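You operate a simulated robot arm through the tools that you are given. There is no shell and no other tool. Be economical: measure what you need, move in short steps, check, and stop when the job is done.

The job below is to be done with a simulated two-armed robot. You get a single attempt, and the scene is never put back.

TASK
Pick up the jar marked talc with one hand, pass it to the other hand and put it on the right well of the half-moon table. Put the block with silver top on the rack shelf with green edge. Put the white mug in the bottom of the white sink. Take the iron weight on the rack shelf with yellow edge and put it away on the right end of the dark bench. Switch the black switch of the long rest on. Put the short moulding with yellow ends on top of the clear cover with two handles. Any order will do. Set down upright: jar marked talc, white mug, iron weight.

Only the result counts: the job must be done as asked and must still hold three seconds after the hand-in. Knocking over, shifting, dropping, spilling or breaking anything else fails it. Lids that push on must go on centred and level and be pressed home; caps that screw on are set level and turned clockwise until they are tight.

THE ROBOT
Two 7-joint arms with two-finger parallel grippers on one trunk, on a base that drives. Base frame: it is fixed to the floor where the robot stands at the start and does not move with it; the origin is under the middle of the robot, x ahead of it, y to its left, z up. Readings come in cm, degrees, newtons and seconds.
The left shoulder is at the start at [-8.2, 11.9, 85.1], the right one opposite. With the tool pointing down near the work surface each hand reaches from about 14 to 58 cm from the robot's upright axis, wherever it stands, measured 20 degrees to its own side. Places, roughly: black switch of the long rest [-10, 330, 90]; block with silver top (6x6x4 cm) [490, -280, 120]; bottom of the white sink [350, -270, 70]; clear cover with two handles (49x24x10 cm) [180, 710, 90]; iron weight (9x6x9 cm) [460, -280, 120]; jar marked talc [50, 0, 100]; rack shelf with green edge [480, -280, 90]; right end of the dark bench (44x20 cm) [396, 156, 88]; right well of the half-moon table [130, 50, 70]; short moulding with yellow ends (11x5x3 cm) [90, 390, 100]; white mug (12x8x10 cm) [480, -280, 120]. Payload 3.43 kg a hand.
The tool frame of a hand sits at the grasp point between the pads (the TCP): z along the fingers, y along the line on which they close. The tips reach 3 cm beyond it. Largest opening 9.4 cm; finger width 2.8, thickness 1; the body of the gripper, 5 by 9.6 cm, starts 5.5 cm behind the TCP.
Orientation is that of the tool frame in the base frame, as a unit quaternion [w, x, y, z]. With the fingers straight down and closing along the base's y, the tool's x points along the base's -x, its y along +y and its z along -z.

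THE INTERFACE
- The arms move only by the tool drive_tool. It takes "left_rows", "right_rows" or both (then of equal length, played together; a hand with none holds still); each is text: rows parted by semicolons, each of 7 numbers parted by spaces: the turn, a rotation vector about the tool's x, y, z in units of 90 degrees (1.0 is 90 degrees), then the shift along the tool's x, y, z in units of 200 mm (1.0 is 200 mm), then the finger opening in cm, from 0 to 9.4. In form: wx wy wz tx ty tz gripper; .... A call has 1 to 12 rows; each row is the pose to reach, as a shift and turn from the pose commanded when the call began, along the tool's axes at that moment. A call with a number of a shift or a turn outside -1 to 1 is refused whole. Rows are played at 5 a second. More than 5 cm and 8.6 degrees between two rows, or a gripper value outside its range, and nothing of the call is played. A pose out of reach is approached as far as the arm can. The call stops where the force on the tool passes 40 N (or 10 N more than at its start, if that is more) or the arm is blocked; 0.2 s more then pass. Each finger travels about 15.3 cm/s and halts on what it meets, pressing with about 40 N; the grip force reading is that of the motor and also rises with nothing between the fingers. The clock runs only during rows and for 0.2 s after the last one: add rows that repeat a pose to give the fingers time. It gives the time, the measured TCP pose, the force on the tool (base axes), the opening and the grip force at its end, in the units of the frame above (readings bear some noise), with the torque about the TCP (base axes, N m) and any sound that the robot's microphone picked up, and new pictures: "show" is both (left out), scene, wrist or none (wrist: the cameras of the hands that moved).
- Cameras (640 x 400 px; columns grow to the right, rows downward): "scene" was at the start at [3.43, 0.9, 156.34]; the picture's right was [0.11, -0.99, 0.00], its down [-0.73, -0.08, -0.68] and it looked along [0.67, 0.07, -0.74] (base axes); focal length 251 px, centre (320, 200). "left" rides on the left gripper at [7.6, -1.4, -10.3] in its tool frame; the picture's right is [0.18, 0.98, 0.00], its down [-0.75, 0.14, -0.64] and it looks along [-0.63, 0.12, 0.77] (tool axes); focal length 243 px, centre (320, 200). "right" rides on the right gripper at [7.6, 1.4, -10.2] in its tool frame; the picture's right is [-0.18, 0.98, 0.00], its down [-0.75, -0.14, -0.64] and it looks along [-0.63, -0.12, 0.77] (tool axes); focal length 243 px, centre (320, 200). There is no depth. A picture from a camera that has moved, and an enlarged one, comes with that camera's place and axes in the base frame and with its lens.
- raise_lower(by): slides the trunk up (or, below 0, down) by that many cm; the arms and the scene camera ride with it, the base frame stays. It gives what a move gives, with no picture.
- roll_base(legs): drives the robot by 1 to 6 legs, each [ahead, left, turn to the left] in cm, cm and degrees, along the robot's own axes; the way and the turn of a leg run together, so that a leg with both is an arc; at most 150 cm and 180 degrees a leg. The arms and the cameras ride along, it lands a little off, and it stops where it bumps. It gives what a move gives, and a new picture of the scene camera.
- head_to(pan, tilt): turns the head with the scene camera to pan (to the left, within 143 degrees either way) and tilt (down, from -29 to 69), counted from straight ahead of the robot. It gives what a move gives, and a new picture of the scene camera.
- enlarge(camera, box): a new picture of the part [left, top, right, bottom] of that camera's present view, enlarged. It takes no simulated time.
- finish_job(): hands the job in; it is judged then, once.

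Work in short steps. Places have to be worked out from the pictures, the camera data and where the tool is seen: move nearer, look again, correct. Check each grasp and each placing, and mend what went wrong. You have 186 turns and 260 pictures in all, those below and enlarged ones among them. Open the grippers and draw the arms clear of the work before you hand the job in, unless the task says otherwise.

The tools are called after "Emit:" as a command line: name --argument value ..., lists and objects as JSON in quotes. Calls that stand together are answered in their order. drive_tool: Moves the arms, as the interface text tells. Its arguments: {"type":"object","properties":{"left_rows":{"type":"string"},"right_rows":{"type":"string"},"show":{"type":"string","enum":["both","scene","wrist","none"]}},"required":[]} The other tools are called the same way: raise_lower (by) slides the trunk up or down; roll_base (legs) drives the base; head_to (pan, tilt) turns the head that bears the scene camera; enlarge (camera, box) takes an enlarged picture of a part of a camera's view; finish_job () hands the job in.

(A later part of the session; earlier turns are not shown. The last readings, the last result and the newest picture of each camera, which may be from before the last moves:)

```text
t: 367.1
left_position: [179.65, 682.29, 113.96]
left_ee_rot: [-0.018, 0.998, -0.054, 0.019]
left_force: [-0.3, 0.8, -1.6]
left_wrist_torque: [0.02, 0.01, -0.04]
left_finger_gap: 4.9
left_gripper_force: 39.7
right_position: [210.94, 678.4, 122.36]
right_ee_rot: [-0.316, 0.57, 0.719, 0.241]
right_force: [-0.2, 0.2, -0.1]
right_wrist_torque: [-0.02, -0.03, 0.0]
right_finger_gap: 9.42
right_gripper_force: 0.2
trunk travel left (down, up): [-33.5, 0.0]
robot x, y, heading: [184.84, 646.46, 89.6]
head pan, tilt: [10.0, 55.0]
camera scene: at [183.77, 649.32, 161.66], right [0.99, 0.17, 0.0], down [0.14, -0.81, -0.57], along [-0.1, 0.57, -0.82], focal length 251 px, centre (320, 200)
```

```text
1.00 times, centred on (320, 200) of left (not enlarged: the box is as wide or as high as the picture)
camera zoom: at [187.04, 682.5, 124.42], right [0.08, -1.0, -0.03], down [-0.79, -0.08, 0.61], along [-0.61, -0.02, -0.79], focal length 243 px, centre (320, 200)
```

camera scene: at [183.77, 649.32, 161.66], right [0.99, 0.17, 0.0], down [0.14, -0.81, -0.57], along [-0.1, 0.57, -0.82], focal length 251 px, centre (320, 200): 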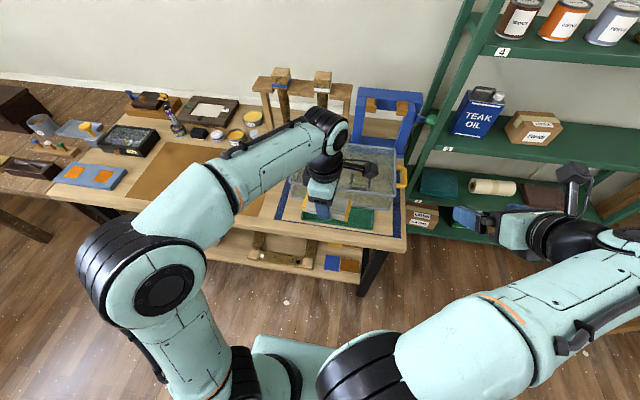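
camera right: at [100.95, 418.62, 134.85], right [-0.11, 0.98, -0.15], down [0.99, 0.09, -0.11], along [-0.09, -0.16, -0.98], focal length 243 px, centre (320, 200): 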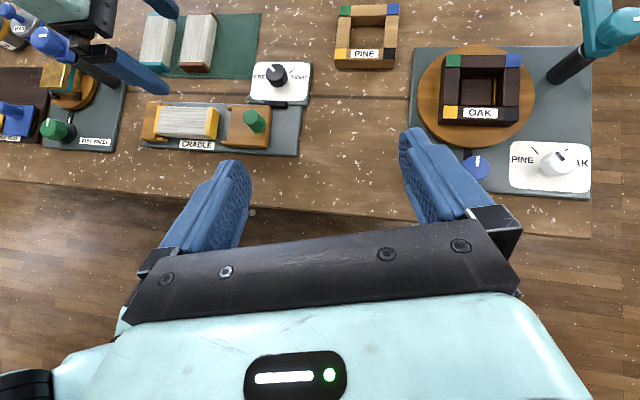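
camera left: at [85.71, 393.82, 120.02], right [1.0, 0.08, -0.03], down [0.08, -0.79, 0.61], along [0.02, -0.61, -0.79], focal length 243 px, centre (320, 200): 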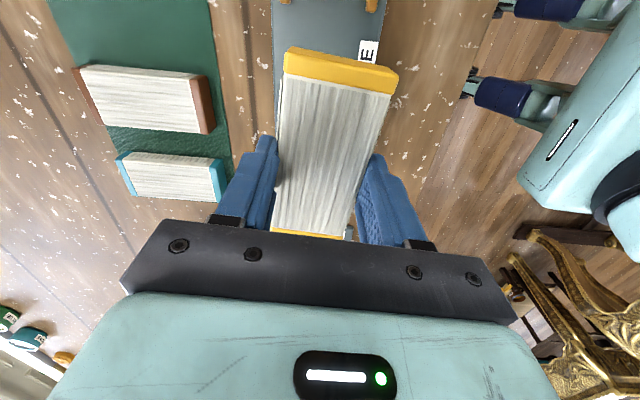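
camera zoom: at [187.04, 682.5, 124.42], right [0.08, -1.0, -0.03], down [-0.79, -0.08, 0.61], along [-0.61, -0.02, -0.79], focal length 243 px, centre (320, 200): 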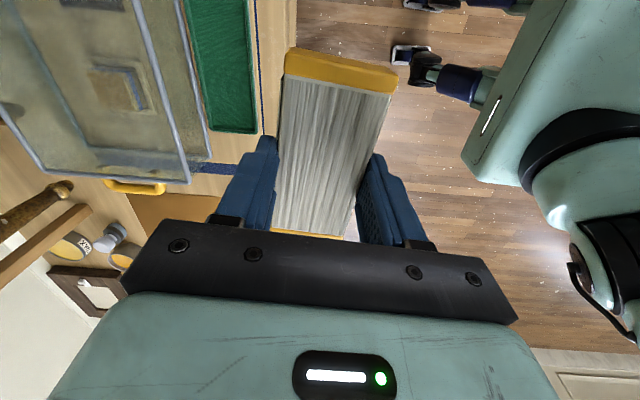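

Cover body: x ≈ 163–199, front top edge y ≈ 698, centre ≈ (181, 708). I roll 10 cm nearer and then extend the left hand over its middle.

Emit:
roll_base --legs '[[10, 0, 0]]'

Emit:
drive_tool --left_rows "0 0 0 .02 -.2 0 3;0 0 0 .03 -.4 0 3;0 0 0 .045 -.58 0 3;0 0 0 .06 -.74 0 3;0 0 0 .06 -.74 0 3"

```text
t: 368.3
left_position: [179.86, 692.2, 113.69]
left_ee_rot: [-0.018, 0.998, -0.055, 0.019]
left_force: [0.1, 0.3, -1.1]
left_wrist_torque: [-0.01, -0.01, 0.0]
left_finger_gap: 4.89
left_gripper_force: 39.8
right_position: [211.03, 688.35, 122.32]
right_ee_rot: [-0.316, 0.571, 0.719, 0.241]
right_force: [0.8, -0.3, 0.3]
right_wrist_torque: [-0.03, -0.01, 0.03]
right_finger_gap: 9.39
right_gripper_force: 0.1
trunk travel left (down, up): [-33.5, 0.0]
robot x, y, heading: [184.83, 656.52, 89.8]
head pan, tilt: [10.0, 55.0]
camera scene: at [183.82, 659.28, 161.62], right [0.99, 0.17, 0.0], down [0.14, -0.81, -0.57], along [-0.1, 0.57, -0.82], focal length 251 px, centre (320, 200)
```

scene: 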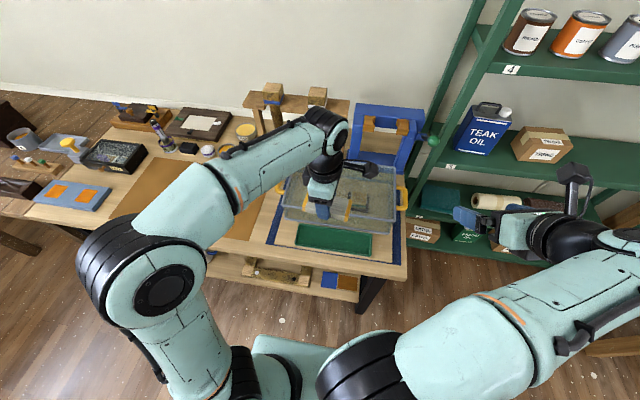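

```text
t: 369.5
left_position: [182.69, 706.79, 114.75]
left_ee_rot: [-0.019, 0.998, -0.054, 0.019]
left_force: [0.4, -0.6, -1.4]
left_wrist_torque: [0.01, -0.05, -0.04]
left_finger_gap: 4.88
left_gripper_force: 39.9
right_position: [211.0, 688.4, 122.3]
right_ee_rot: [-0.315, 0.571, 0.718, 0.243]
right_force: [-0.6, -1.2, -0.6]
right_wrist_torque: [-0.05, 0.01, -0.01]
right_finger_gap: 9.4
right_gripper_force: 0.1
trunk travel left (down, up): [-33.5, 0.0]
robot x, y, heading: [185.32, 656.69, 89.6]
head pan, tilt: [10.0, 55.0]
camera scene: at [183.78, 659.28, 161.65], right [0.99, 0.17, 0.0], down [0.14, -0.81, -0.57], along [-0.1, 0.57, -0.82], focal length 251 px, centre (320, 200)
camera left: at [189.98, 707.06, 125.28], right [0.08, -1.0, -0.03], down [-0.79, -0.08, 0.61], along [-0.61, -0.02, -0.79], focal length 243 px, centre (320, 200)
```

scene: 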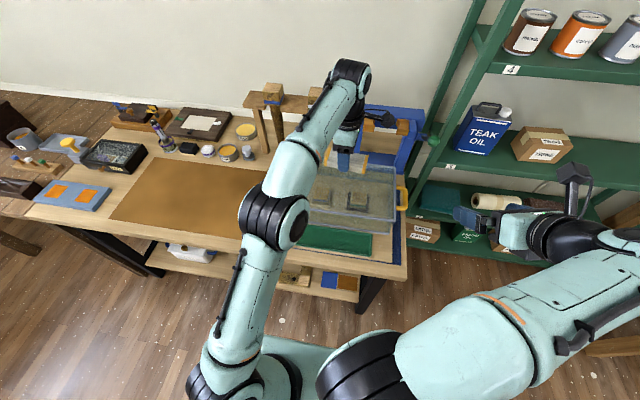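
left: 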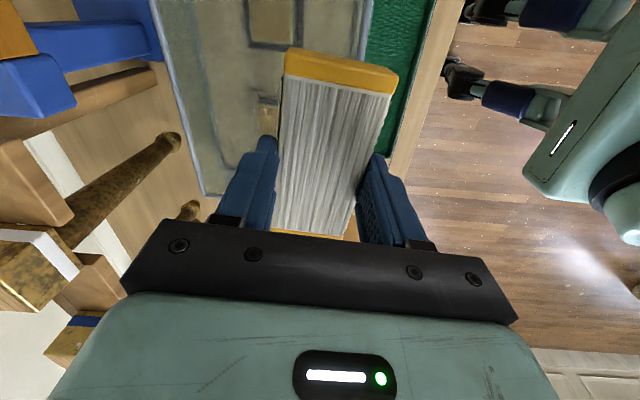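

I'm over the cover; its top spans y ≈ 702–723. Enlarge the left view to check clearances before moving 2 cm further and lowering.

Emit:
enlarge --camera "scene" --box '[270, 50, 450, 162]'

Emit:
enlarge --camera "scene" --box '[280, 120, 440, 280]'

```text
3.56 times, centred on (360, 106) of scene
camera zoom: at [183.78, 659.28, 161.65], right [0.99, 0.17, 0.0], down [0.14, -0.81, -0.57], along [-0.1, 0.57, -0.82], focal length 891 px, centre (178, 534)
```

zoom: 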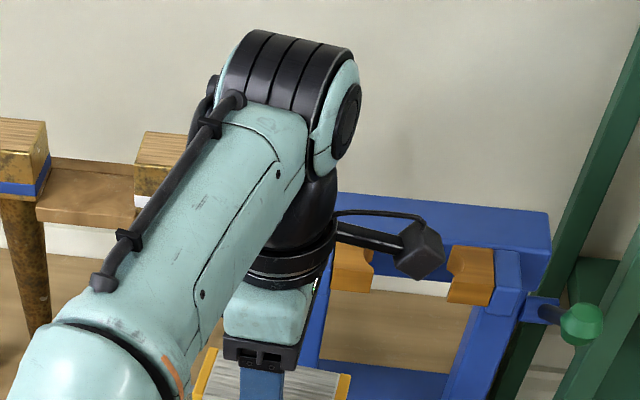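

```text
2.50 times, centred on (360, 200) of scene
camera zoom: at [183.78, 659.28, 161.65], right [0.99, 0.17, 0.0], down [0.14, -0.81, -0.57], along [-0.1, 0.57, -0.82], focal length 627 px, centre (220, 200)
```

zoom: 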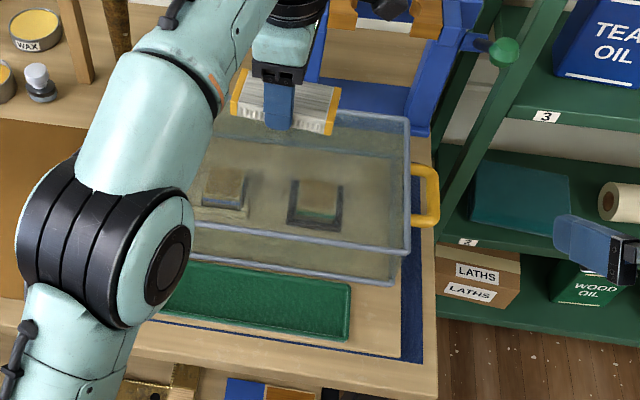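

Top surface: y 700.7–723.3, x 163–199 (z ≈ 96). I shift to (182, 709) and lower 9 cm.

Emit:
drive_tool --left_rows "0 0 0 -.03 -.12 .05 3;0 0 0 -.03 -.12 .2 3;0 0 0 -.03 -.12 .35 3;0 0 0 -.03 -.12 .45 3;0 0 0 -.03 -.12 .45 3" --show "wrist"

```text
t: 370.7
left_position: [182.62, 709.41, 105.58]
left_ee_rot: [-0.019, 0.998, -0.055, 0.019]
left_force: [-0.4, -0.2, -1.2]
left_wrist_torque: [0.0, 0.01, 0.0]
left_finger_gap: 4.9
left_gripper_force: 39.4
right_position: [211.05, 688.29, 122.41]
right_ee_rot: [-0.315, 0.572, 0.718, 0.242]
right_force: [-1.3, 0.9, -0.7]
right_wrist_torque: [0.02, 0.01, 0.0]
right_finger_gap: 9.42
right_gripper_force: 0.0
trunk travel left (down, up): [-33.5, 0.0]
robot x, y, heading: [185.43, 656.83, 89.8]
head pan, tilt: [10.0, 55.0]
camera left: at [189.91, 709.74, 116.15], right [0.08, -1.0, -0.03], down [-0.79, -0.08, 0.61], along [-0.61, -0.02, -0.79], focal length 243 px, centre (320, 200)
```

left: 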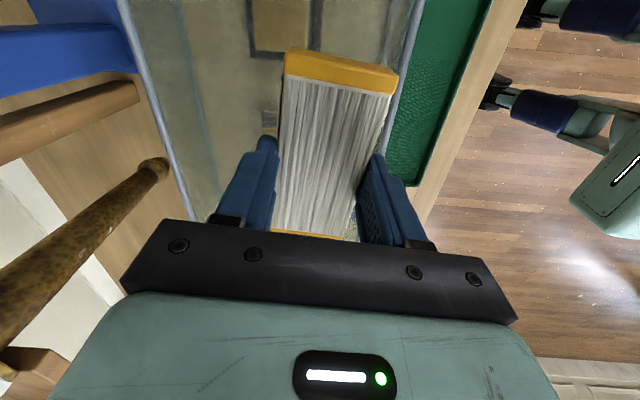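

Shift 2 cm more to the middle, then lower in small steps to contact.

Emit:
drive_tool --left_rows "0 0 0 -.01 -.1 .05 3;0 0 0 -.01 -.1 .12 3;0 0 0 -.01 -.1 .17 3;0 0 0 -.01 -.1 .2 3;0 0 0 -.01 -.1 .225 3;0 0 0 -.01 -.1 .25 3;0 0 0 -.01 -.1 .275 3;0 0 0 -.01 -.1 .3 3" --show "wrist"

```text
t: 372.5
left_position: [182.89, 711.92, 99.65]
left_ee_rot: [-0.018, 0.998, -0.055, 0.019]
left_force: [0.2, 0.6, -1.1]
left_wrist_torque: [0.0, 0.01, -0.01]
left_finger_gap: 4.91
left_gripper_force: 39.6
right_position: [211.03, 688.42, 122.28]
right_ee_rot: [-0.315, 0.571, 0.718, 0.242]
right_force: [-0.7, 0.0, -0.7]
right_wrist_torque: [-0.02, 0.0, -0.02]
right_finger_gap: 9.42
right_gripper_force: 0.1
trunk travel left (down, up): [-33.5, 0.0]
robot x, y, heading: [185.51, 656.73, 89.7]
head pan, tilt: [10.0, 55.0]
camera left: at [190.16, 712.12, 110.22], right [0.08, -1.0, -0.03], down [-0.79, -0.08, 0.61], along [-0.61, -0.02, -0.79], focal length 243 px, centre (320, 200)
```

left: 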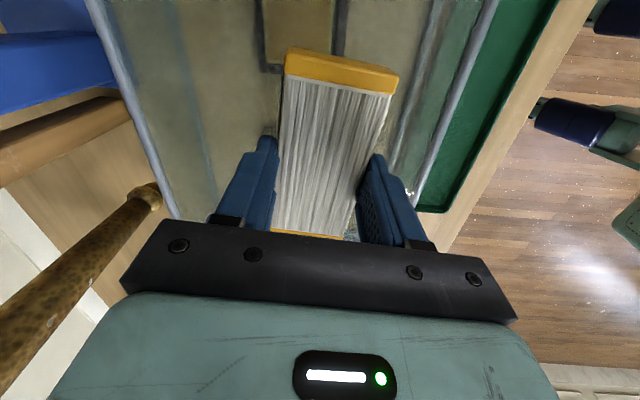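

Well centred; no contact yet. Continue down.

Emit:
drive_tool --left_rows "0 0 0 0 0 .025 3;0 0 0 0 0 .05 3;0 0 0 0 0 .075 3;0 0 0 0 0 .1 3;0 0 0 0 0 .125 3;0 0 0 0 0 .15 3;0 0 0 0 0 .175 3;0 0 0 0 0 .2 3" --show "wrist"

```text
t: 374.3
left_position: [183.09, 711.91, 95.79]
left_ee_rot: [-0.018, 0.998, -0.055, 0.02]
left_force: [0.4, 0.2, 1.0]
left_wrist_torque: [-0.05, -0.08, 0.0]
left_finger_gap: 4.92
left_gripper_force: 40.2
right_position: [211.02, 688.35, 122.38]
right_ee_rot: [-0.315, 0.571, 0.718, 0.243]
right_force: [0.1, 0.4, 0.4]
right_wrist_torque: [-0.01, 0.03, -0.03]
right_finger_gap: 9.42
right_gripper_force: 0.1
trunk travel left (down, up): [-33.5, 0.0]
robot x, y, heading: [185.22, 656.79, 89.8]
head pan, tilt: [10.0, 55.0]
camera left: at [190.41, 712.12, 106.26], right [0.08, -1.0, -0.03], down [-0.79, -0.08, 0.61], along [-0.61, -0.02, -0.79], focal length 243 px, centre (320, 200)
```

left: 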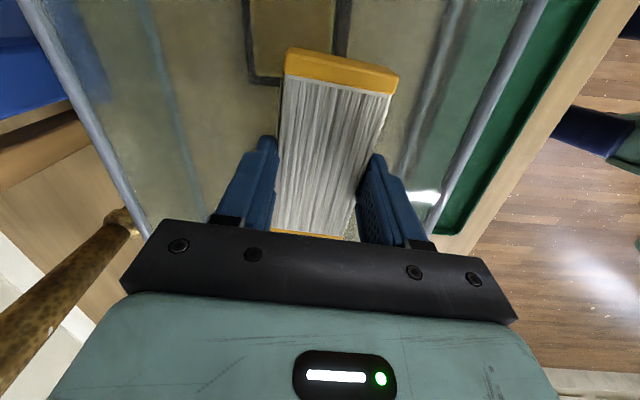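

Contact is just starting (force rising). Two more small steps.

Emit:
drive_tool --left_rows "0 0 0 0 0 .012 3;0 0 0 0 0 .02 3;0 0 0 0 0 .028 3;0 0 0 0 0 .036 3" --show "none"

```text
t: 375.3
left_position: [183.05, 711.92, 95.48]
left_ee_rot: [-0.024, 0.998, -0.054, 0.019]
left_force: [-1.7, -1.7, 37.8]
left_wrist_torque: [-1.04, 0.1, 0.01]
left_finger_gap: 4.94
left_gripper_force: 40.2
right_position: [211.01, 687.97, 122.5]
right_ee_rot: [-0.316, 0.571, 0.718, 0.243]
right_force: [0.5, 0.0, 0.7]
right_wrist_torque: [0.01, 0.02, 0.01]
right_finger_gap: 9.42
right_gripper_force: 0.0
trunk travel left (down, up): [-33.5, 0.0]
robot x, y, heading: [185.07, 656.99, 90.1]
head pan, tilt: [10.0, 55.0]
```

Firmly on the cover (38 N). Back off slightly and open.

Emit:
drive_tool --left_rows "0 0 0 0 0 -.024 3;0 0 0 0 0 -.026 5;0 0 0 0 0 -.026 6;0 0 0 0 0 -.026 7;0 0 0 0 0 -.026 7" --show "wrist"

```text
t: 376.5
left_position: [183.0, 711.96, 95.5]
left_ee_rot: [-0.019, 0.998, -0.054, 0.018]
left_force: [1.2, 5.3, 15.9]
left_wrist_torque: [-0.46, 0.23, -0.07]
left_finger_gap: 6.68
left_gripper_force: 0.0
right_position: [211.01, 688.39, 122.37]
right_ee_rot: [-0.315, 0.57, 0.72, 0.24]
right_force: [-0.3, 0.4, 0.6]
right_wrist_torque: [0.02, -0.01, -0.02]
right_finger_gap: 9.41
right_gripper_force: 0.0
trunk travel left (down, up): [-33.5, 0.0]
robot x, y, heading: [185.2, 656.61, 89.8]
head pan, tilt: [10.0, 55.0]
camera left: at [190.34, 712.18, 106.02], right [0.08, -1.0, -0.03], down [-0.79, -0.08, 0.61], along [-0.61, -0.02, -0.79], focal length 243 px, centre (320, 200)
```

left: 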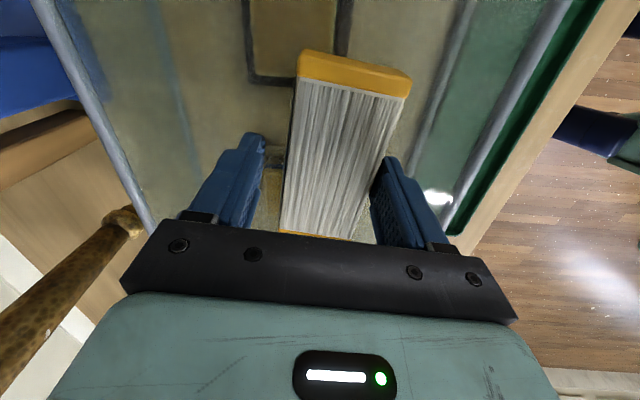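

A fingertip is touching the cover; raise straight up now.

Emit:
drive_tool --left_rows "0 0 0 0 0 -.02 7;0 0 0 0 0 -.06 7;0 0 0 0 0 -.06 8;0 0 0 0 0 -.15 8;0 0 0 0 0 -.3 8;0 0 0 0 0 -.45 8;0 0 0 0 0 -.45 8"

```text
t: 378.1
left_position: [182.8, 711.76, 104.29]
left_ee_rot: [-0.018, 0.998, -0.055, 0.02]
left_force: [1.1, 0.1, 0.6]
left_wrist_torque: [0.0, -0.01, -0.01]
left_finger_gap: 7.99
left_gripper_force: 0.0
right_position: [210.96, 688.45, 122.4]
right_ee_rot: [-0.315, 0.571, 0.719, 0.241]
right_force: [-0.3, 0.6, 0.1]
right_wrist_torque: [0.01, -0.01, 0.01]
right_finger_gap: 9.41
right_gripper_force: 0.1
trunk travel left (down, up): [-33.5, 0.0]
robot x, y, heading: [185.04, 656.83, 89.3]
head pan, tilt: [10.0, 55.0]
camera scene: at [183.82, 659.35, 161.65], right [0.99, 0.17, 0.0], down [0.14, -0.81, -0.57], along [-0.1, 0.57, -0.82], focal length 251 px, centre (320, 200)
camera left: at [190.13, 711.96, 114.94], right [0.08, -1.0, -0.03], down [-0.79, -0.08, 0.61], along [-0.61, -0.02, -0.79], focal length 243 px, centre (320, 200)
```

scene: 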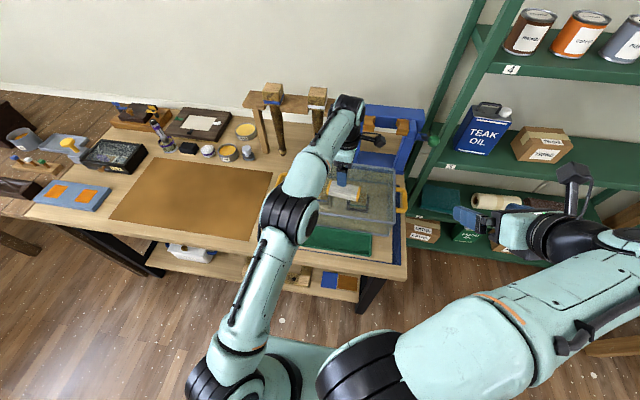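
left: 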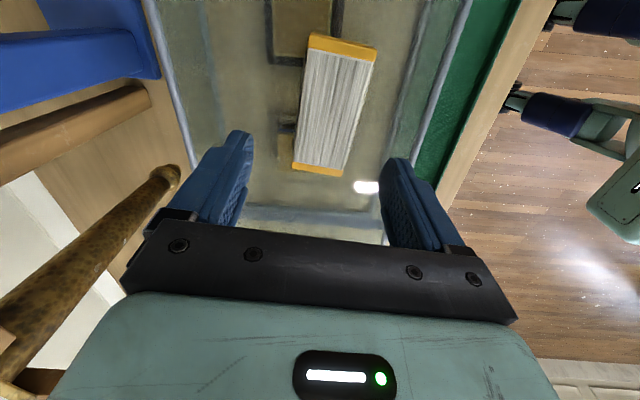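

Moulding rests on the cover. Raise and draw the left hand back, then back the base off.

Emit:
drive_tool --left_rows "0 0 0 0 0 -.2 9;0 0 0 0 0 -.35 9;0 0 0 0 .2 -.35 9;0 0 0 0 .4 -.35 9;0 0 0 0 .6 -.35 9;0 0 0 0 .8 -.35 9" --show "none"

Emit:
roll_base --legs '[[-60, 0, 0.5]]'

Emit:
enlarge --camera "scene" --box '[240, 50, 440, 175]'

```text
t: 379.5
left_position: [180.79, 695.51, 110.71]
left_ee_rot: [-0.019, 0.998, -0.055, 0.019]
left_force: [0.1, 0.5, -0.5]
left_wrist_torque: [0.05, -0.02, 0.02]
left_finger_gap: 8.98
left_gripper_force: 0.1
left hand out of reach, approached as far as the arm can: row 2
right_position: [211.06, 688.41, 122.28]
right_ee_rot: [-0.315, 0.572, 0.717, 0.243]
right_force: [-0.2, -0.7, -0.4]
right_wrist_torque: [0.01, 0.06, -0.01]
right_finger_gap: 9.39
right_gripper_force: 0.0
trunk travel left (down, up): [-33.5, 0.0]
robot x, y, heading: [184.95, 656.71, 89.9]
head pan, tilt: [10.0, 55.0]
```

```text
t: 382.9
left_position: [180.25, 635.56, 110.72]
left_ee_rot: [-0.018, 0.998, -0.048, 0.019]
left_force: [-0.2, -0.1, -0.3]
left_wrist_torque: [0.0, -0.01, 0.01]
left_finger_gap: 9.0
left_gripper_force: 0.0
right_position: [210.71, 628.5, 122.37]
right_ee_rot: [-0.317, 0.566, 0.722, 0.24]
right_force: [-1.0, -0.3, -0.5]
right_wrist_torque: [-0.01, 0.01, -0.02]
right_finger_gap: 9.39
right_gripper_force: 0.0
trunk travel left (down, up): [-33.5, 0.0]
robot x, y, heading: [185.39, 595.97, 90.5]
head pan, tilt: [10.0, 55.0]
camera scene: at [183.78, 599.11, 161.66], right [0.98, 0.18, 0.0], down [0.15, -0.81, -0.57], along [-0.1, 0.56, -0.82], focal length 251 px, centre (320, 200)
```

scene: 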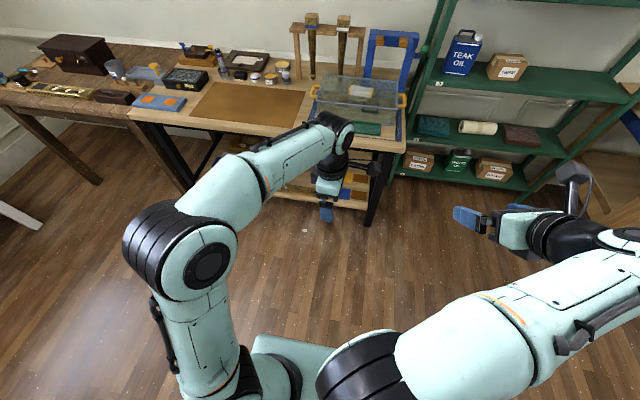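

```text
3.20 times, centred on (340, 112) of scene
camera zoom: at [183.78, 599.11, 161.66], right [0.98, 0.18, 0.0], down [0.15, -0.81, -0.57], along [-0.1, 0.56, -0.82], focal length 802 px, centre (256, 480)
```

zoom: 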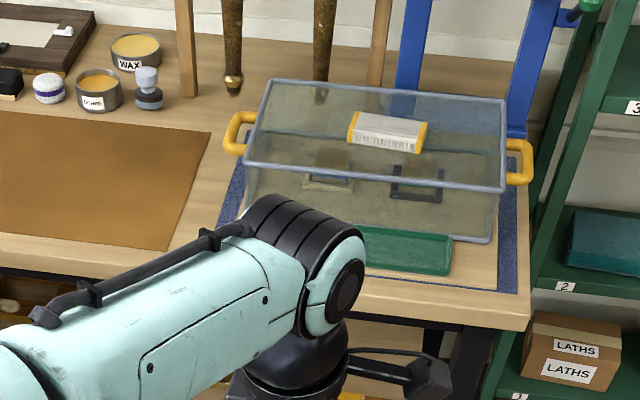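

Moulding sits well on the cover. Now for the switch: I turn to face −x and strafe back along the workbench to y ≈ 330 to find the black switch of the long rest.

Emit:
roll_base --legs '[[0, 0, 89.5], [20, 0, 0], [0, 140, 0], [0, 125, 0]]'

Emit:
head_to --pan 0 --tilt 25

Emit:
enlarge --camera "scene" --box '[200, 120, 440, 270]'

```text
t: 411.1
left_position: [135.8, 326.04, 110.83]
left_ee_rot: [-0.027, 0.722, 0.692, 0.0]
left_force: [-1.0, -0.4, -0.3]
left_wrist_torque: [-0.01, 0.01, -0.02]
left_finger_gap: 8.99
left_gripper_force: 0.1
right_position: [141.01, 356.81, 122.36]
right_ee_rot: [-0.391, -0.136, 0.908, -0.066]
right_force: [-0.4, -0.5, -0.1]
right_wrist_torque: [0.04, -0.02, 0.01]
right_finger_gap: 9.43
right_gripper_force: 0.0
trunk travel left (down, up): [-33.5, 0.0]
robot x, y, heading: [174.7, 332.89, -176.5]
head pan, tilt: [10.0, 55.0]
camera scene: at [171.83, 331.71, 161.65], right [-0.23, 0.97, 0.0], down [0.8, 0.19, -0.57], along [-0.56, -0.13, -0.82], focal length 251 px, centre (320, 200)
```

scene: 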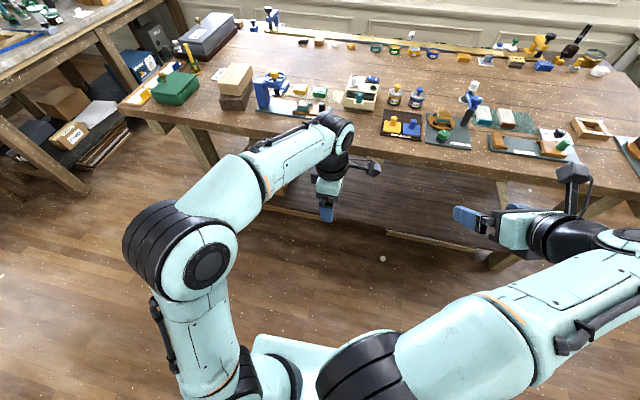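

```text
t: 412.0
left_position: [135.82, 326.12, 110.72]
left_ee_rot: [-0.027, 0.722, 0.691, 0.0]
left_force: [0.4, 0.2, 0.5]
left_wrist_torque: [0.02, -0.03, 0.03]
left_finger_gap: 8.99
left_gripper_force: 0.0
right_position: [140.94, 356.75, 122.36]
right_ee_rot: [-0.392, -0.135, 0.908, -0.066]
right_force: [-0.2, 0.5, 0.0]
right_wrist_torque: [0.0, 0.0, 0.01]
right_finger_gap: 9.43
right_gripper_force: 0.0
trunk travel left (down, up): [-33.5, 0.0]
robot x, y, heading: [174.43, 333.5, -176.6]
head pan, tilt: [0.0, 25.0]
camera scene: at [169.64, 332.83, 166.04], right [-0.06, 1.0, 0.0], down [0.42, 0.03, -0.91], along [-0.9, -0.06, -0.42], focal length 251 px, centre (320, 200)
```

scene: 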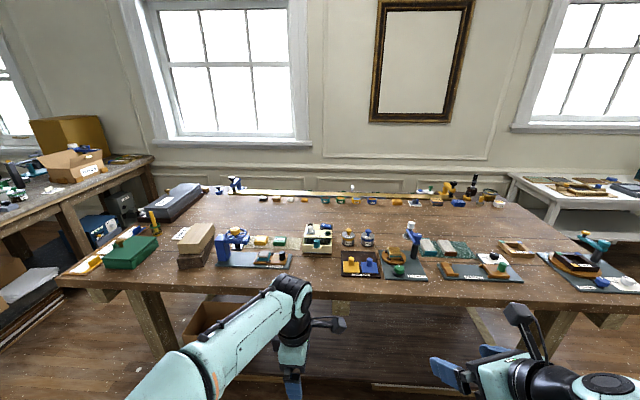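

```text
2.67 times, centred on (320, 195) of scene
camera zoom: at [169.64, 332.83, 166.04], right [-0.06, 1.0, 0.0], down [0.42, 0.03, -0.91], along [-0.9, -0.06, -0.42], focal length 668 px, centre (320, 213)
```

zoom: 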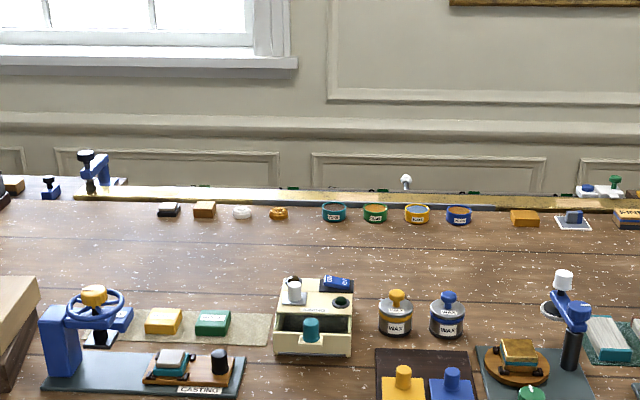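

Emit:
enlarge --camera "scene" --box '[320, 175, 384, 215]'

Emit:
enlarge --camera "scene" --box '[220, 170, 284, 210]'

```text
10.00 times, centred on (352, 195) of scene
camera zoom: at [169.64, 332.83, 166.04], right [-0.06, 1.0, 0.0], down [0.42, 0.03, -0.91], along [-0.9, -0.06, -0.42], focal length 2507 px, centre (0, 250)
```

zoom: 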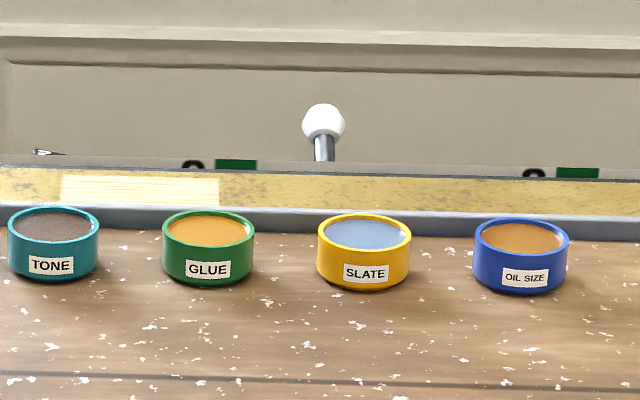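

```text
10.00 times, centred on (252, 190) of scene
camera zoom: at [169.64, 332.83, 166.04], right [-0.06, 1.0, 0.0], down [0.42, 0.03, -0.91], along [-0.9, -0.06, -0.42], focal length 2507 px, centre (1000, 300)
```

zoom: 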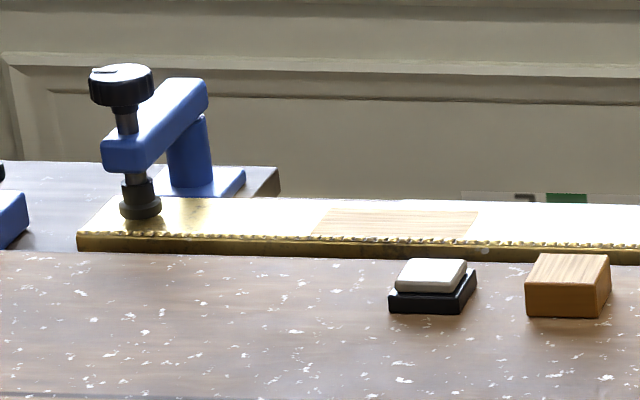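

Now I see it: behind the strip, on the rest's far (west) side, is a panel with levers – the white-ball one at y ≈ 348 and a dark one near y ≈ 326. It must be reached from the wall side. I raise and tuck the hands, then go around by the corridor south of this workbench.

Emit:
drive_tool --left_rows "0 0 0 0 .1 -.15 5;0 0 0 0 .2 -.3 2;0 0 0 0 .3 -.45 1;0 0 0 0 .4 -.6 0.5" --show "none"

Emit:
roll_base --legs '[[0, 150, -3.5], [0, 8, 0], [0, 0, 90], [0, 0, 90]]'

Emit:
head_to --pan 130 --tilt 35

```text
t: 413.0
left_position: [144.29, 325.47, 122.44]
left_ee_rot: [-0.026, 0.722, 0.691, -0.001]
left_force: [-1.1, 0.1, -0.8]
left_wrist_torque: [0.05, 0.03, 0.01]
left_finger_gap: 0.49
left_gripper_force: 0.1
right_position: [141.04, 356.81, 122.39]
right_ee_rot: [-0.392, -0.135, 0.908, -0.065]
right_force: [-0.6, 0.2, 0.7]
right_wrist_torque: [-0.01, -0.03, 0.06]
right_finger_gap: 9.43
right_gripper_force: 0.0
trunk travel left (down, up): [-33.5, 0.0]
robot x, y, heading: [174.51, 333.19, -176.7]
head pan, tilt: [0.0, 25.0]
```

```text
t: 435.0
left_position: [210.1, 179.96, 122.46]
left_ee_rot: [-0.001, -0.669, 0.743, -0.027]
left_force: [0.3, -0.4, -0.2]
left_wrist_torque: [0.03, 0.0, 0.01]
left_finger_gap: 0.49
left_gripper_force: 0.1
right_position: [211.41, 148.47, 122.43]
right_ee_rot: [-0.053, 0.912, 0.106, 0.394]
right_force: [-0.6, 0.1, -0.8]
right_wrist_torque: [-0.01, -0.01, -0.04]
right_finger_gap: 9.42
right_gripper_force: 0.1
trunk travel left (down, up): [-33.5, 0.0]
robot x, y, heading: [179.31, 174.1, 0.1]
head pan, tilt: [0.0, 25.0]
camera scene: at [184.19, 174.23, 166.05], right [0.0, -1.0, 0.0], down [-0.42, 0.0, -0.91], along [0.91, 0.0, -0.42], focal length 251 px, centre (320, 200)
```

scene: 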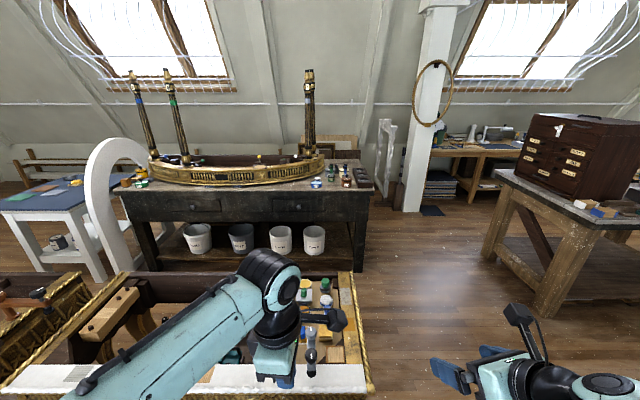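

```text
t: 437.1
left_position: [210.1, 179.87, 122.49]
left_ee_rot: [-0.001, -0.67, 0.742, -0.026]
left_force: [-0.2, -0.2, -0.2]
left_wrist_torque: [-0.02, 0.05, 0.02]
left_finger_gap: 0.5
left_gripper_force: 0.1
right_position: [211.38, 148.38, 122.38]
right_ee_rot: [-0.053, 0.911, 0.107, 0.395]
right_force: [-0.3, -0.1, -0.1]
right_wrist_torque: [0.03, 0.02, 0.0]
right_finger_gap: 9.43
right_gripper_force: 0.1
trunk travel left (down, up): [-33.5, 0.0]
robot x, y, heading: [179.53, 174.25, -0.0]
head pan, tilt: [130.0, 35.0]
camera scene: at [169.33, 180.99, 164.47], right [0.77, 0.64, 0.0], down [0.37, -0.44, -0.82], along [-0.53, 0.63, -0.57], focal length 251 px, centre (320, 200)
```

scene: 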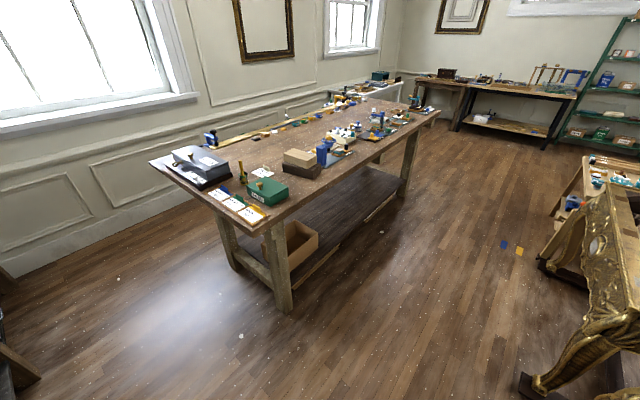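

The wall is at x ≈ −100 and the bench's west edge at x ≈ −20: an 80 cm gap, with legs set well in (x ≈ 26). Facing +x, I can back west along the corridor and then strafe up the gap.

Emit:
roll_base --legs '[[-120, 0, 0], [-112, 0, 0]]'

Emit:
head_to --pan 85 --tilt 40

```text
t: 448.3
left_position: [-18.22, 180.64, 122.34]
left_ee_rot: [-0.001, -0.662, 0.749, -0.026]
left_force: [0.4, -0.3, -0.8]
left_wrist_torque: [-0.02, 0.0, 0.01]
left_finger_gap: 0.48
left_gripper_force: 0.2
right_position: [-17.64, 149.16, 122.41]
right_ee_rot: [-0.048, 0.912, 0.097, 0.395]
right_force: [0.3, 1.0, -1.1]
right_wrist_torque: [0.0, 0.01, -0.01]
right_finger_gap: 9.4
right_gripper_force: 0.1
trunk travel left (down, up): [-33.5, 0.0]
robot x, y, heading: [-49.01, 175.79, -1.3]
head pan, tilt: [130.0, 35.0]
camera scene: at [-58.98, 182.6, 164.48], right [0.78, 0.63, 0.0], down [0.36, -0.45, -0.82], along [-0.51, 0.64, -0.57], focal length 251 px, centre (320, 200)
```

scene: 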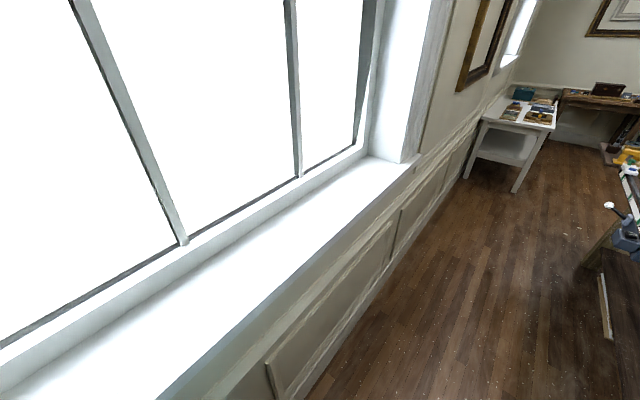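

```text
t: 449.4
left_position: [-18.26, 180.59, 122.39]
left_ee_rot: [-0.001, -0.661, 0.75, -0.027]
left_force: [-0.2, -0.4, 0.3]
left_wrist_torque: [0.01, 0.0, 0.06]
left_finger_gap: 0.49
left_gripper_force: 0.0
right_position: [-17.59, 149.14, 122.46]
right_ee_rot: [-0.049, 0.913, 0.097, 0.394]
right_force: [0.1, -0.3, 0.1]
right_wrist_torque: [0.01, -0.01, -0.01]
right_finger_gap: 9.41
right_gripper_force: 0.1
trunk travel left (down, up): [-33.5, 0.0]
robot x, y, heading: [-48.99, 175.32, -1.3]
head pan, tilt: [85.0, 40.0]
camera scene: at [-52.57, 184.19, 163.72], right [0.99, -0.11, 0.0], down [-0.07, -0.64, -0.77], along [0.08, 0.76, -0.64], focal length 251 px, centre (320, 200)
```

scene: 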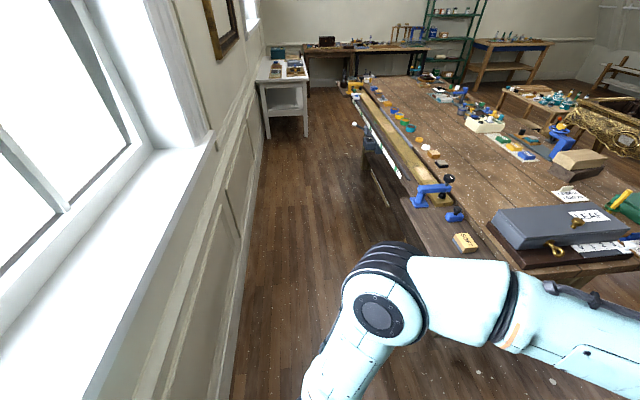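

The gap is clear. Enlarge the rest's west face.

Emit:
enlarge --camera "scene" --box '[330, 70, 490, 215]'

```text
2.76 times, centred on (410, 142) of scene
camera zoom: at [-52.57, 184.19, 163.72], right [0.99, -0.11, 0.0], down [-0.07, -0.64, -0.77], along [0.08, 0.76, -0.64], focal length 692 px, centre (72, 359)
```

zoom: 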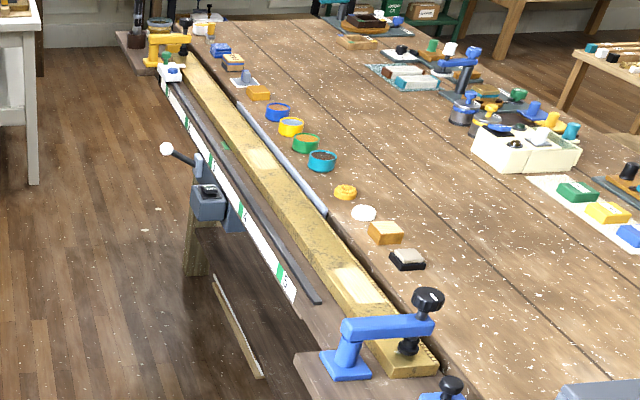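

There it is: a grey box with a black rocker switch on the rail's west side, near (−8, 325). I strafe up the gap to face it.

Emit:
roll_base --legs '[[0, 70, 1.3], [0, 70, 0]]'

Emit:
head_to --pan 0 --tilt 58

```text
t: 462.2
left_position: [-16.72, 320.94, 122.46]
left_ee_rot: [-0.001, -0.664, 0.747, -0.027]
left_force: [0.1, 1.1, 0.9]
left_wrist_torque: [0.01, 0.04, -0.02]
left_finger_gap: 0.48
left_gripper_force: 0.0
right_position: [-15.84, 289.45, 122.37]
right_ee_rot: [-0.051, 0.912, 0.101, 0.394]
right_force: [-0.3, 0.5, -0.8]
right_wrist_torque: [-0.01, -0.02, 0.0]
right_finger_gap: 9.4
right_gripper_force: 0.1
trunk travel left (down, up): [-33.5, 0.0]
robot x, y, heading: [-47.05, 315.75, -0.9]
head pan, tilt: [85.0, 40.0]
camera scene: at [-51.02, 324.29, 163.72], right [0.99, -0.1, 0.0], down [-0.07, -0.64, -0.77], along [0.08, 0.76, -0.64], focal length 251 px, centre (320, 200)
```

scene: 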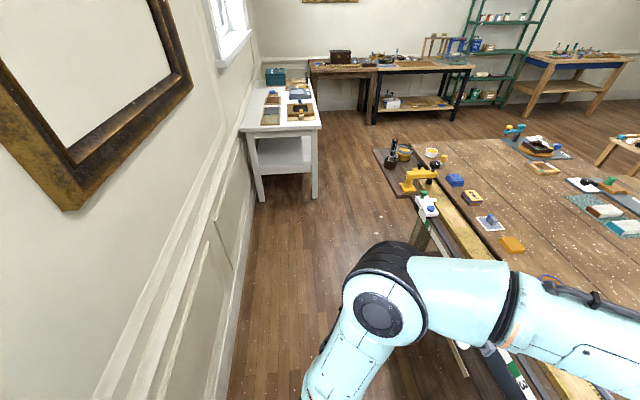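

```text
t: 463.8
left_position: [-16.67, 320.98, 122.48]
left_ee_rot: [-0.001, -0.664, 0.747, -0.026]
left_force: [-0.3, -1.0, 1.6]
left_wrist_torque: [0.01, 0.04, 0.0]
left_finger_gap: 0.46
left_gripper_force: 0.0
right_position: [-15.76, 289.37, 122.43]
right_ee_rot: [-0.049, 0.912, 0.1, 0.394]
right_force: [0.3, -0.4, 0.8]
right_wrist_torque: [0.0, 0.0, 0.0]
right_finger_gap: 9.39
right_gripper_force: 0.0
trunk travel left (down, up): [-33.5, 0.0]
robot x, y, heading: [-47.61, 315.66, -1.0]
head pan, tilt: [0.0, 58.0]
camera scene: at [-45.0, 315.73, 161.28], right [-0.01, -1.0, 0.0], down [-0.85, 0.01, -0.53], along [0.53, -0.01, -0.85], focal length 251 px, centre (320, 200)
```

scene: 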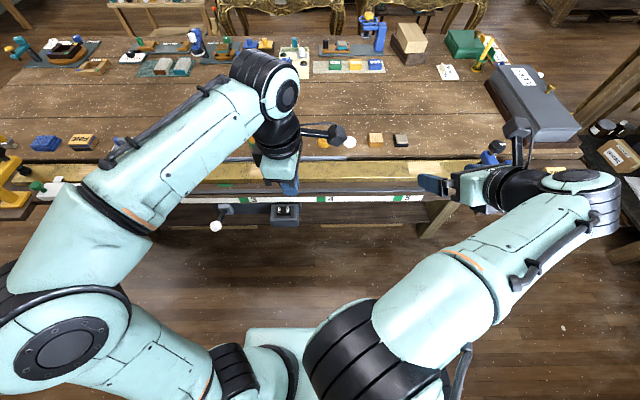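

Emit:
enlarge --camera "scene" --box '[200, 160, 360, 260]'

```text
4.00 times, centred on (280, 210) of scene
camera zoom: at [-45.0, 315.73, 161.28], right [-0.01, -1.0, 0.0], down [-0.85, 0.01, -0.53], along [0.53, -0.01, -0.85], focal length 1003 px, centre (480, 160)
```

zoom: 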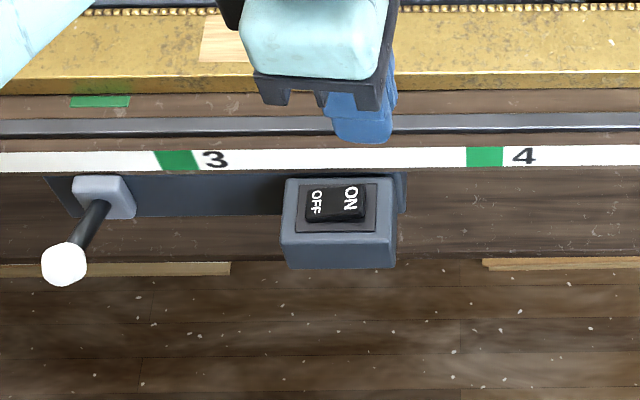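

The rocker has OFF at left (+y) and ON at right (−y); triangulated at (−5.5, 326.6, 91), the ON half at y ≈ 325.2. I bring the closed left fingertips over the ON half, high first.

Emit:
drive_tool --left_rows "0 0 0 -.06 -.1 .15 0;0 0 0 -.12 -.2 .3 0;0 0 0 -.18 -.3 .45 0;0 0 0 -.25 -.41 .62 0;0 0 0 -.305 -.51 .81 0;0 0 0 -.305 -.51 .81 0" --show "wrist"

Emit:
enlarge --camera "scene" --box '[220, 150, 348, 230]'

```text
t: 465.2
left_position: [-5.42, 325.15, 106.3]
left_ee_rot: [-0.001, -0.664, 0.747, -0.028]
left_force: [0.7, -0.5, 0.2]
left_wrist_torque: [0.03, 0.0, 0.01]
left_finger_gap: 0.01
left_gripper_force: 33.1
right_position: [-15.97, 289.49, 122.3]
right_ee_rot: [-0.049, 0.913, 0.099, 0.394]
right_force: [0.2, -0.1, -0.1]
right_wrist_torque: [0.01, -0.03, -0.02]
right_finger_gap: 9.39
right_gripper_force: 0.1
trunk travel left (down, up): [-33.5, 0.0]
robot x, y, heading: [-47.63, 315.66, -1.0]
head pan, tilt: [0.0, 58.0]
camera left: at [-5.26, 317.87, 116.91], right [-1.0, -0.07, -0.03], down [-0.07, 0.79, 0.61], along [-0.02, 0.61, -0.79], focal length 243 px, centre (320, 200)
```

left: 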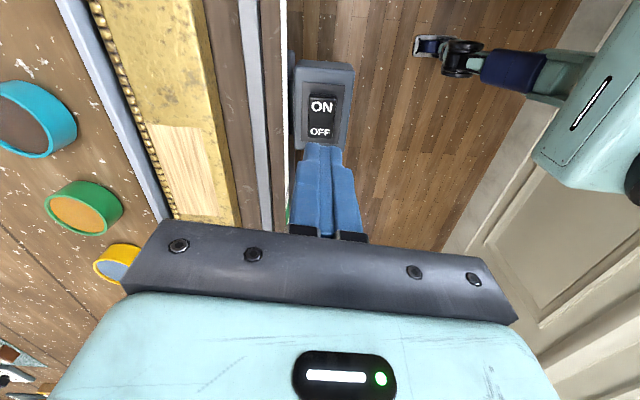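

```text
5.00 times, centred on (284, 190) of scene
camera zoom: at [-45.06, 315.73, 161.28], right [-0.01, -1.0, 0.0], down [-0.85, 0.01, -0.53], along [0.53, -0.01, -0.85], focal length 1254 px, centre (500, 250)
```

zoom: 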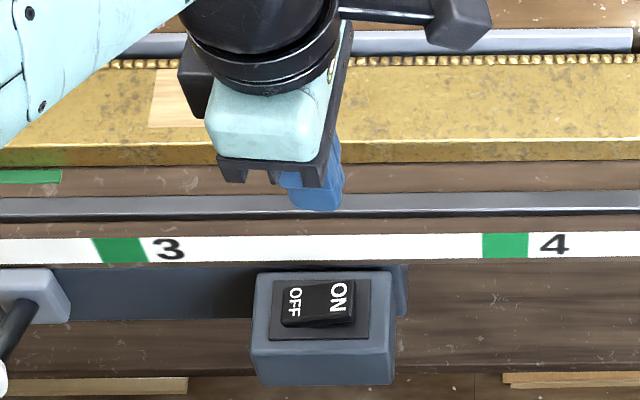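

Looks aligned; with the slight hand tilt I shift 0.6 cm toward +y and descend until just above the rocker.

Emit:
drive_tool --left_rows "0 0 0 -.03 .004 .1 0;0 0 0 -.03 .004 .25 0;0 0 0 -.03 .004 .4 0;0 0 0 -.03 .004 .48 0;0 0 0 -.03 .004 .48 0" --show "wrist"

Emit:
enlarge --camera "scene" --box '[220, 150, 348, 230]'

```text
t: 466.4
left_position: [-4.9, 325.29, 96.8]
left_ee_rot: [-0.001, -0.664, 0.747, -0.027]
left_force: [-0.8, 0.1, 0.2]
left_wrist_torque: [-0.02, 0.0, -0.03]
left_finger_gap: 0.02
left_gripper_force: 33.3
right_position: [-15.82, 289.47, 122.37]
right_ee_rot: [-0.049, 0.912, 0.099, 0.394]
right_force: [-1.1, 0.8, -0.1]
right_wrist_torque: [-0.03, -0.01, -0.01]
right_finger_gap: 9.41
right_gripper_force: 0.0
trunk travel left (down, up): [-33.5, 0.0]
robot x, y, heading: [-47.27, 315.75, -0.9]
head pan, tilt: [0.0, 58.0]
camera left: at [-4.78, 317.92, 107.36], right [-1.0, -0.07, -0.03], down [-0.07, 0.79, 0.61], along [-0.02, 0.61, -0.79], focal length 243 px, centre (320, 200)
```

left: 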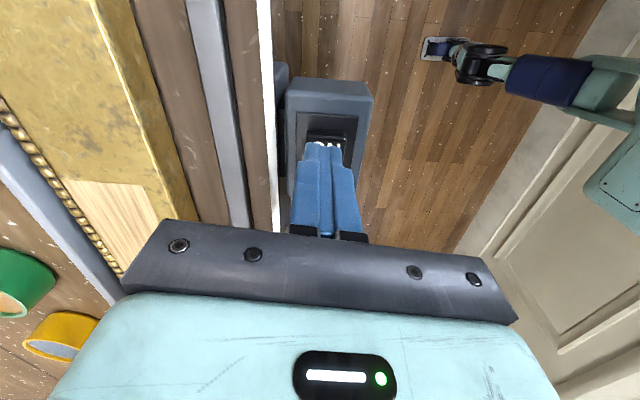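

```text
5.00 times, centred on (284, 190) of scene
camera zoom: at [-45.01, 315.73, 161.28], right [-0.01, -1.0, 0.0], down [-0.85, 0.01, -0.53], along [0.53, -0.01, -0.85], focal length 1254 px, centre (500, 250)
```

zoom: 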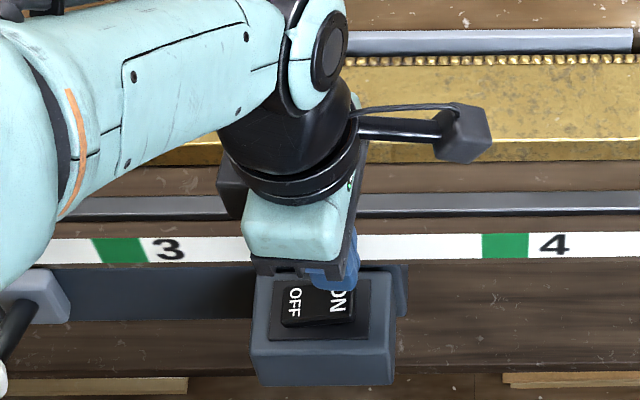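

The tip will land on the ON half; shift 0.4 cm toward −y and press down in small steps.

Emit:
drive_tool --left_rows "0 0 0 .022 0 .05 0;0 0 0 .022 0 .1 0;0 0 0 .022 0 .13 0;0 0 0 .022 0 .16 0;0 0 0 .022 0 .19 0;0 0 0 .022 0 .22 0;0 0 0 .022 0 .25 0" --show "wrist"

Emit:
enlarge --camera "scene" --box '[220, 150, 348, 230]'

```text
t: 467.3
left_position: [-4.87, 324.63, 94.65]
left_ee_rot: [0.0, -0.664, 0.747, -0.031]
left_force: [-12.4, 2.3, 21.9]
left_wrist_torque: [0.34, 0.49, 0.14]
left_finger_gap: 0.0
left_gripper_force: 33.2
right_position: [-16.04, 289.43, 122.47]
right_ee_rot: [-0.05, 0.912, 0.1, 0.395]
right_force: [0.4, -0.8, -0.5]
right_wrist_torque: [0.0, -0.01, 0.01]
right_finger_gap: 9.41
right_gripper_force: 0.2
trunk travel left (down, up): [-33.5, 0.0]
robot x, y, heading: [-47.67, 315.68, -1.0]
head pan, tilt: [0.0, 58.0]
stopped in row 4 (left hand): the force on the tool passed its limit at 47 N (the readings are from after the stop); the commanded pose is now the measured one
camera left: at [-4.82, 317.36, 105.22], right [-1.0, -0.07, -0.04], down [-0.08, 0.79, 0.6], along [-0.01, 0.61, -0.8], focal length 243 px, centre (320, 200)
```

left: 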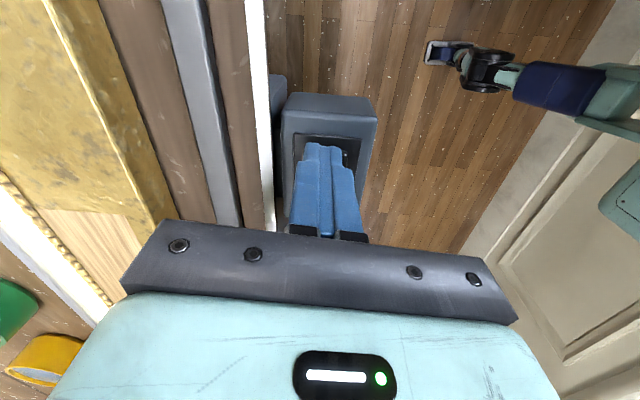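

```text
5.00 times, centred on (284, 190) of scene
camera zoom: at [-45.29, 315.73, 161.29], right [-0.01, -1.0, 0.0], down [-0.85, 0.01, -0.53], along [0.53, -0.01, -0.85], focal length 1254 px, centre (500, 250)
```

zoom: 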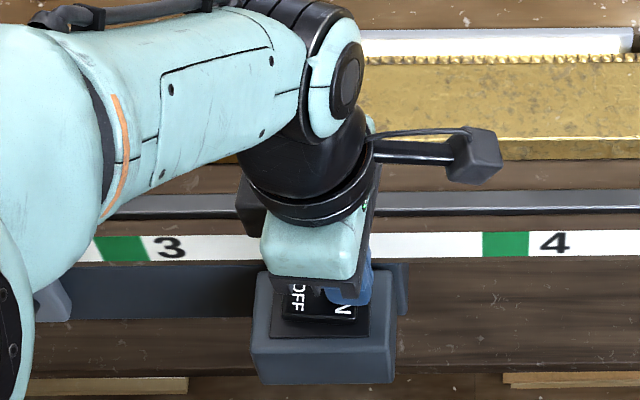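

Contact, but the finger is slightly too far +x/−y, catching the frame. Lift, shift −x 0.8 and +y 0.4, and press again.

Emit:
drive_tool --left_rows "0 0 0 0 0 -.08 0;0 0 0 -.018 .043 -.08 0;0 0 0 -.018 .043 -.02 0;0 0 0 -.018 .043 .01 0;0 0 0 -.018 .043 .04 0;0 0 0 -.018 .043 .07 0;0 0 0 -.018 .043 .1 0;0 0 0 -.018 .043 .13 0" --show "wrist"

Emit:
enlarge --camera "scene" --box '[220, 150, 348, 230]'

```text
t: 468.4
left_position: [-5.57, 325.23, 94.77]
left_ee_rot: [0.002, -0.663, 0.747, -0.034]
left_force: [-12.8, 2.7, 23.6]
left_wrist_torque: [0.39, 0.51, 0.14]
left_finger_gap: 0.01
left_gripper_force: 32.9
right_position: [-15.96, 289.49, 122.41]
right_ee_rot: [-0.05, 0.912, 0.1, 0.395]
right_force: [0.2, -0.8, -0.3]
right_wrist_torque: [-0.02, 0.02, 0.01]
right_finger_gap: 9.41
right_gripper_force: 0.0
trunk travel left (down, up): [-33.5, 0.0]
robot x, y, heading: [-47.27, 315.4, -0.7]
head pan, tilt: [0.0, 58.0]
stopped in row 5 (left hand): the force on the tool passed its limit at 48 N (the readings are from after the stop); the commanded pose is now the measured one
camera left: at [-5.52, 317.9, 105.33], right [-1.0, -0.07, -0.05], down [-0.08, 0.79, 0.6], along [0.0, 0.6, -0.8], focal length 243 px, centre (320, 200)
```

left: 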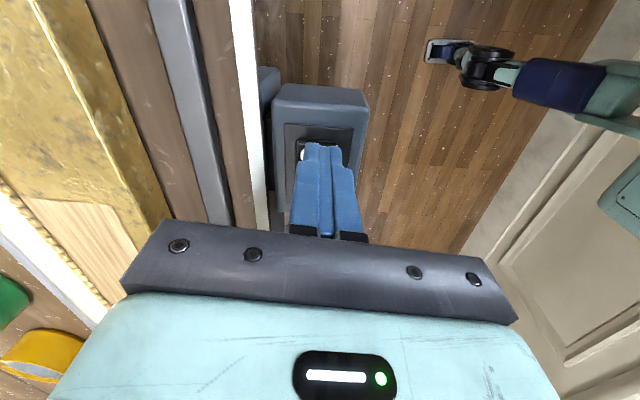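

```text
5.00 times, centred on (284, 190) of scene
camera zoom: at [-45.31, 315.73, 161.29], right [-0.01, -1.0, 0.0], down [-0.85, 0.01, -0.53], along [0.53, -0.01, -0.85], focal length 1254 px, centre (500, 250)
```

zoom: 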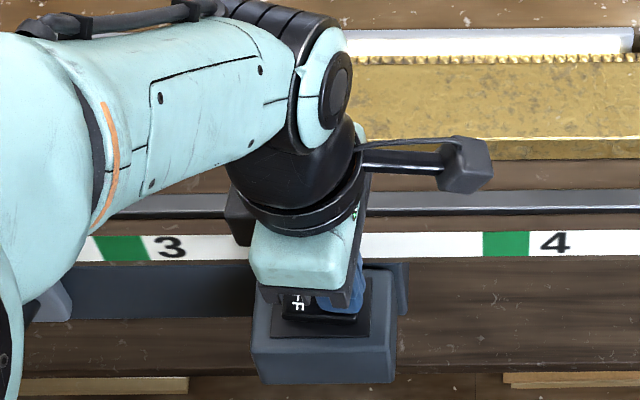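

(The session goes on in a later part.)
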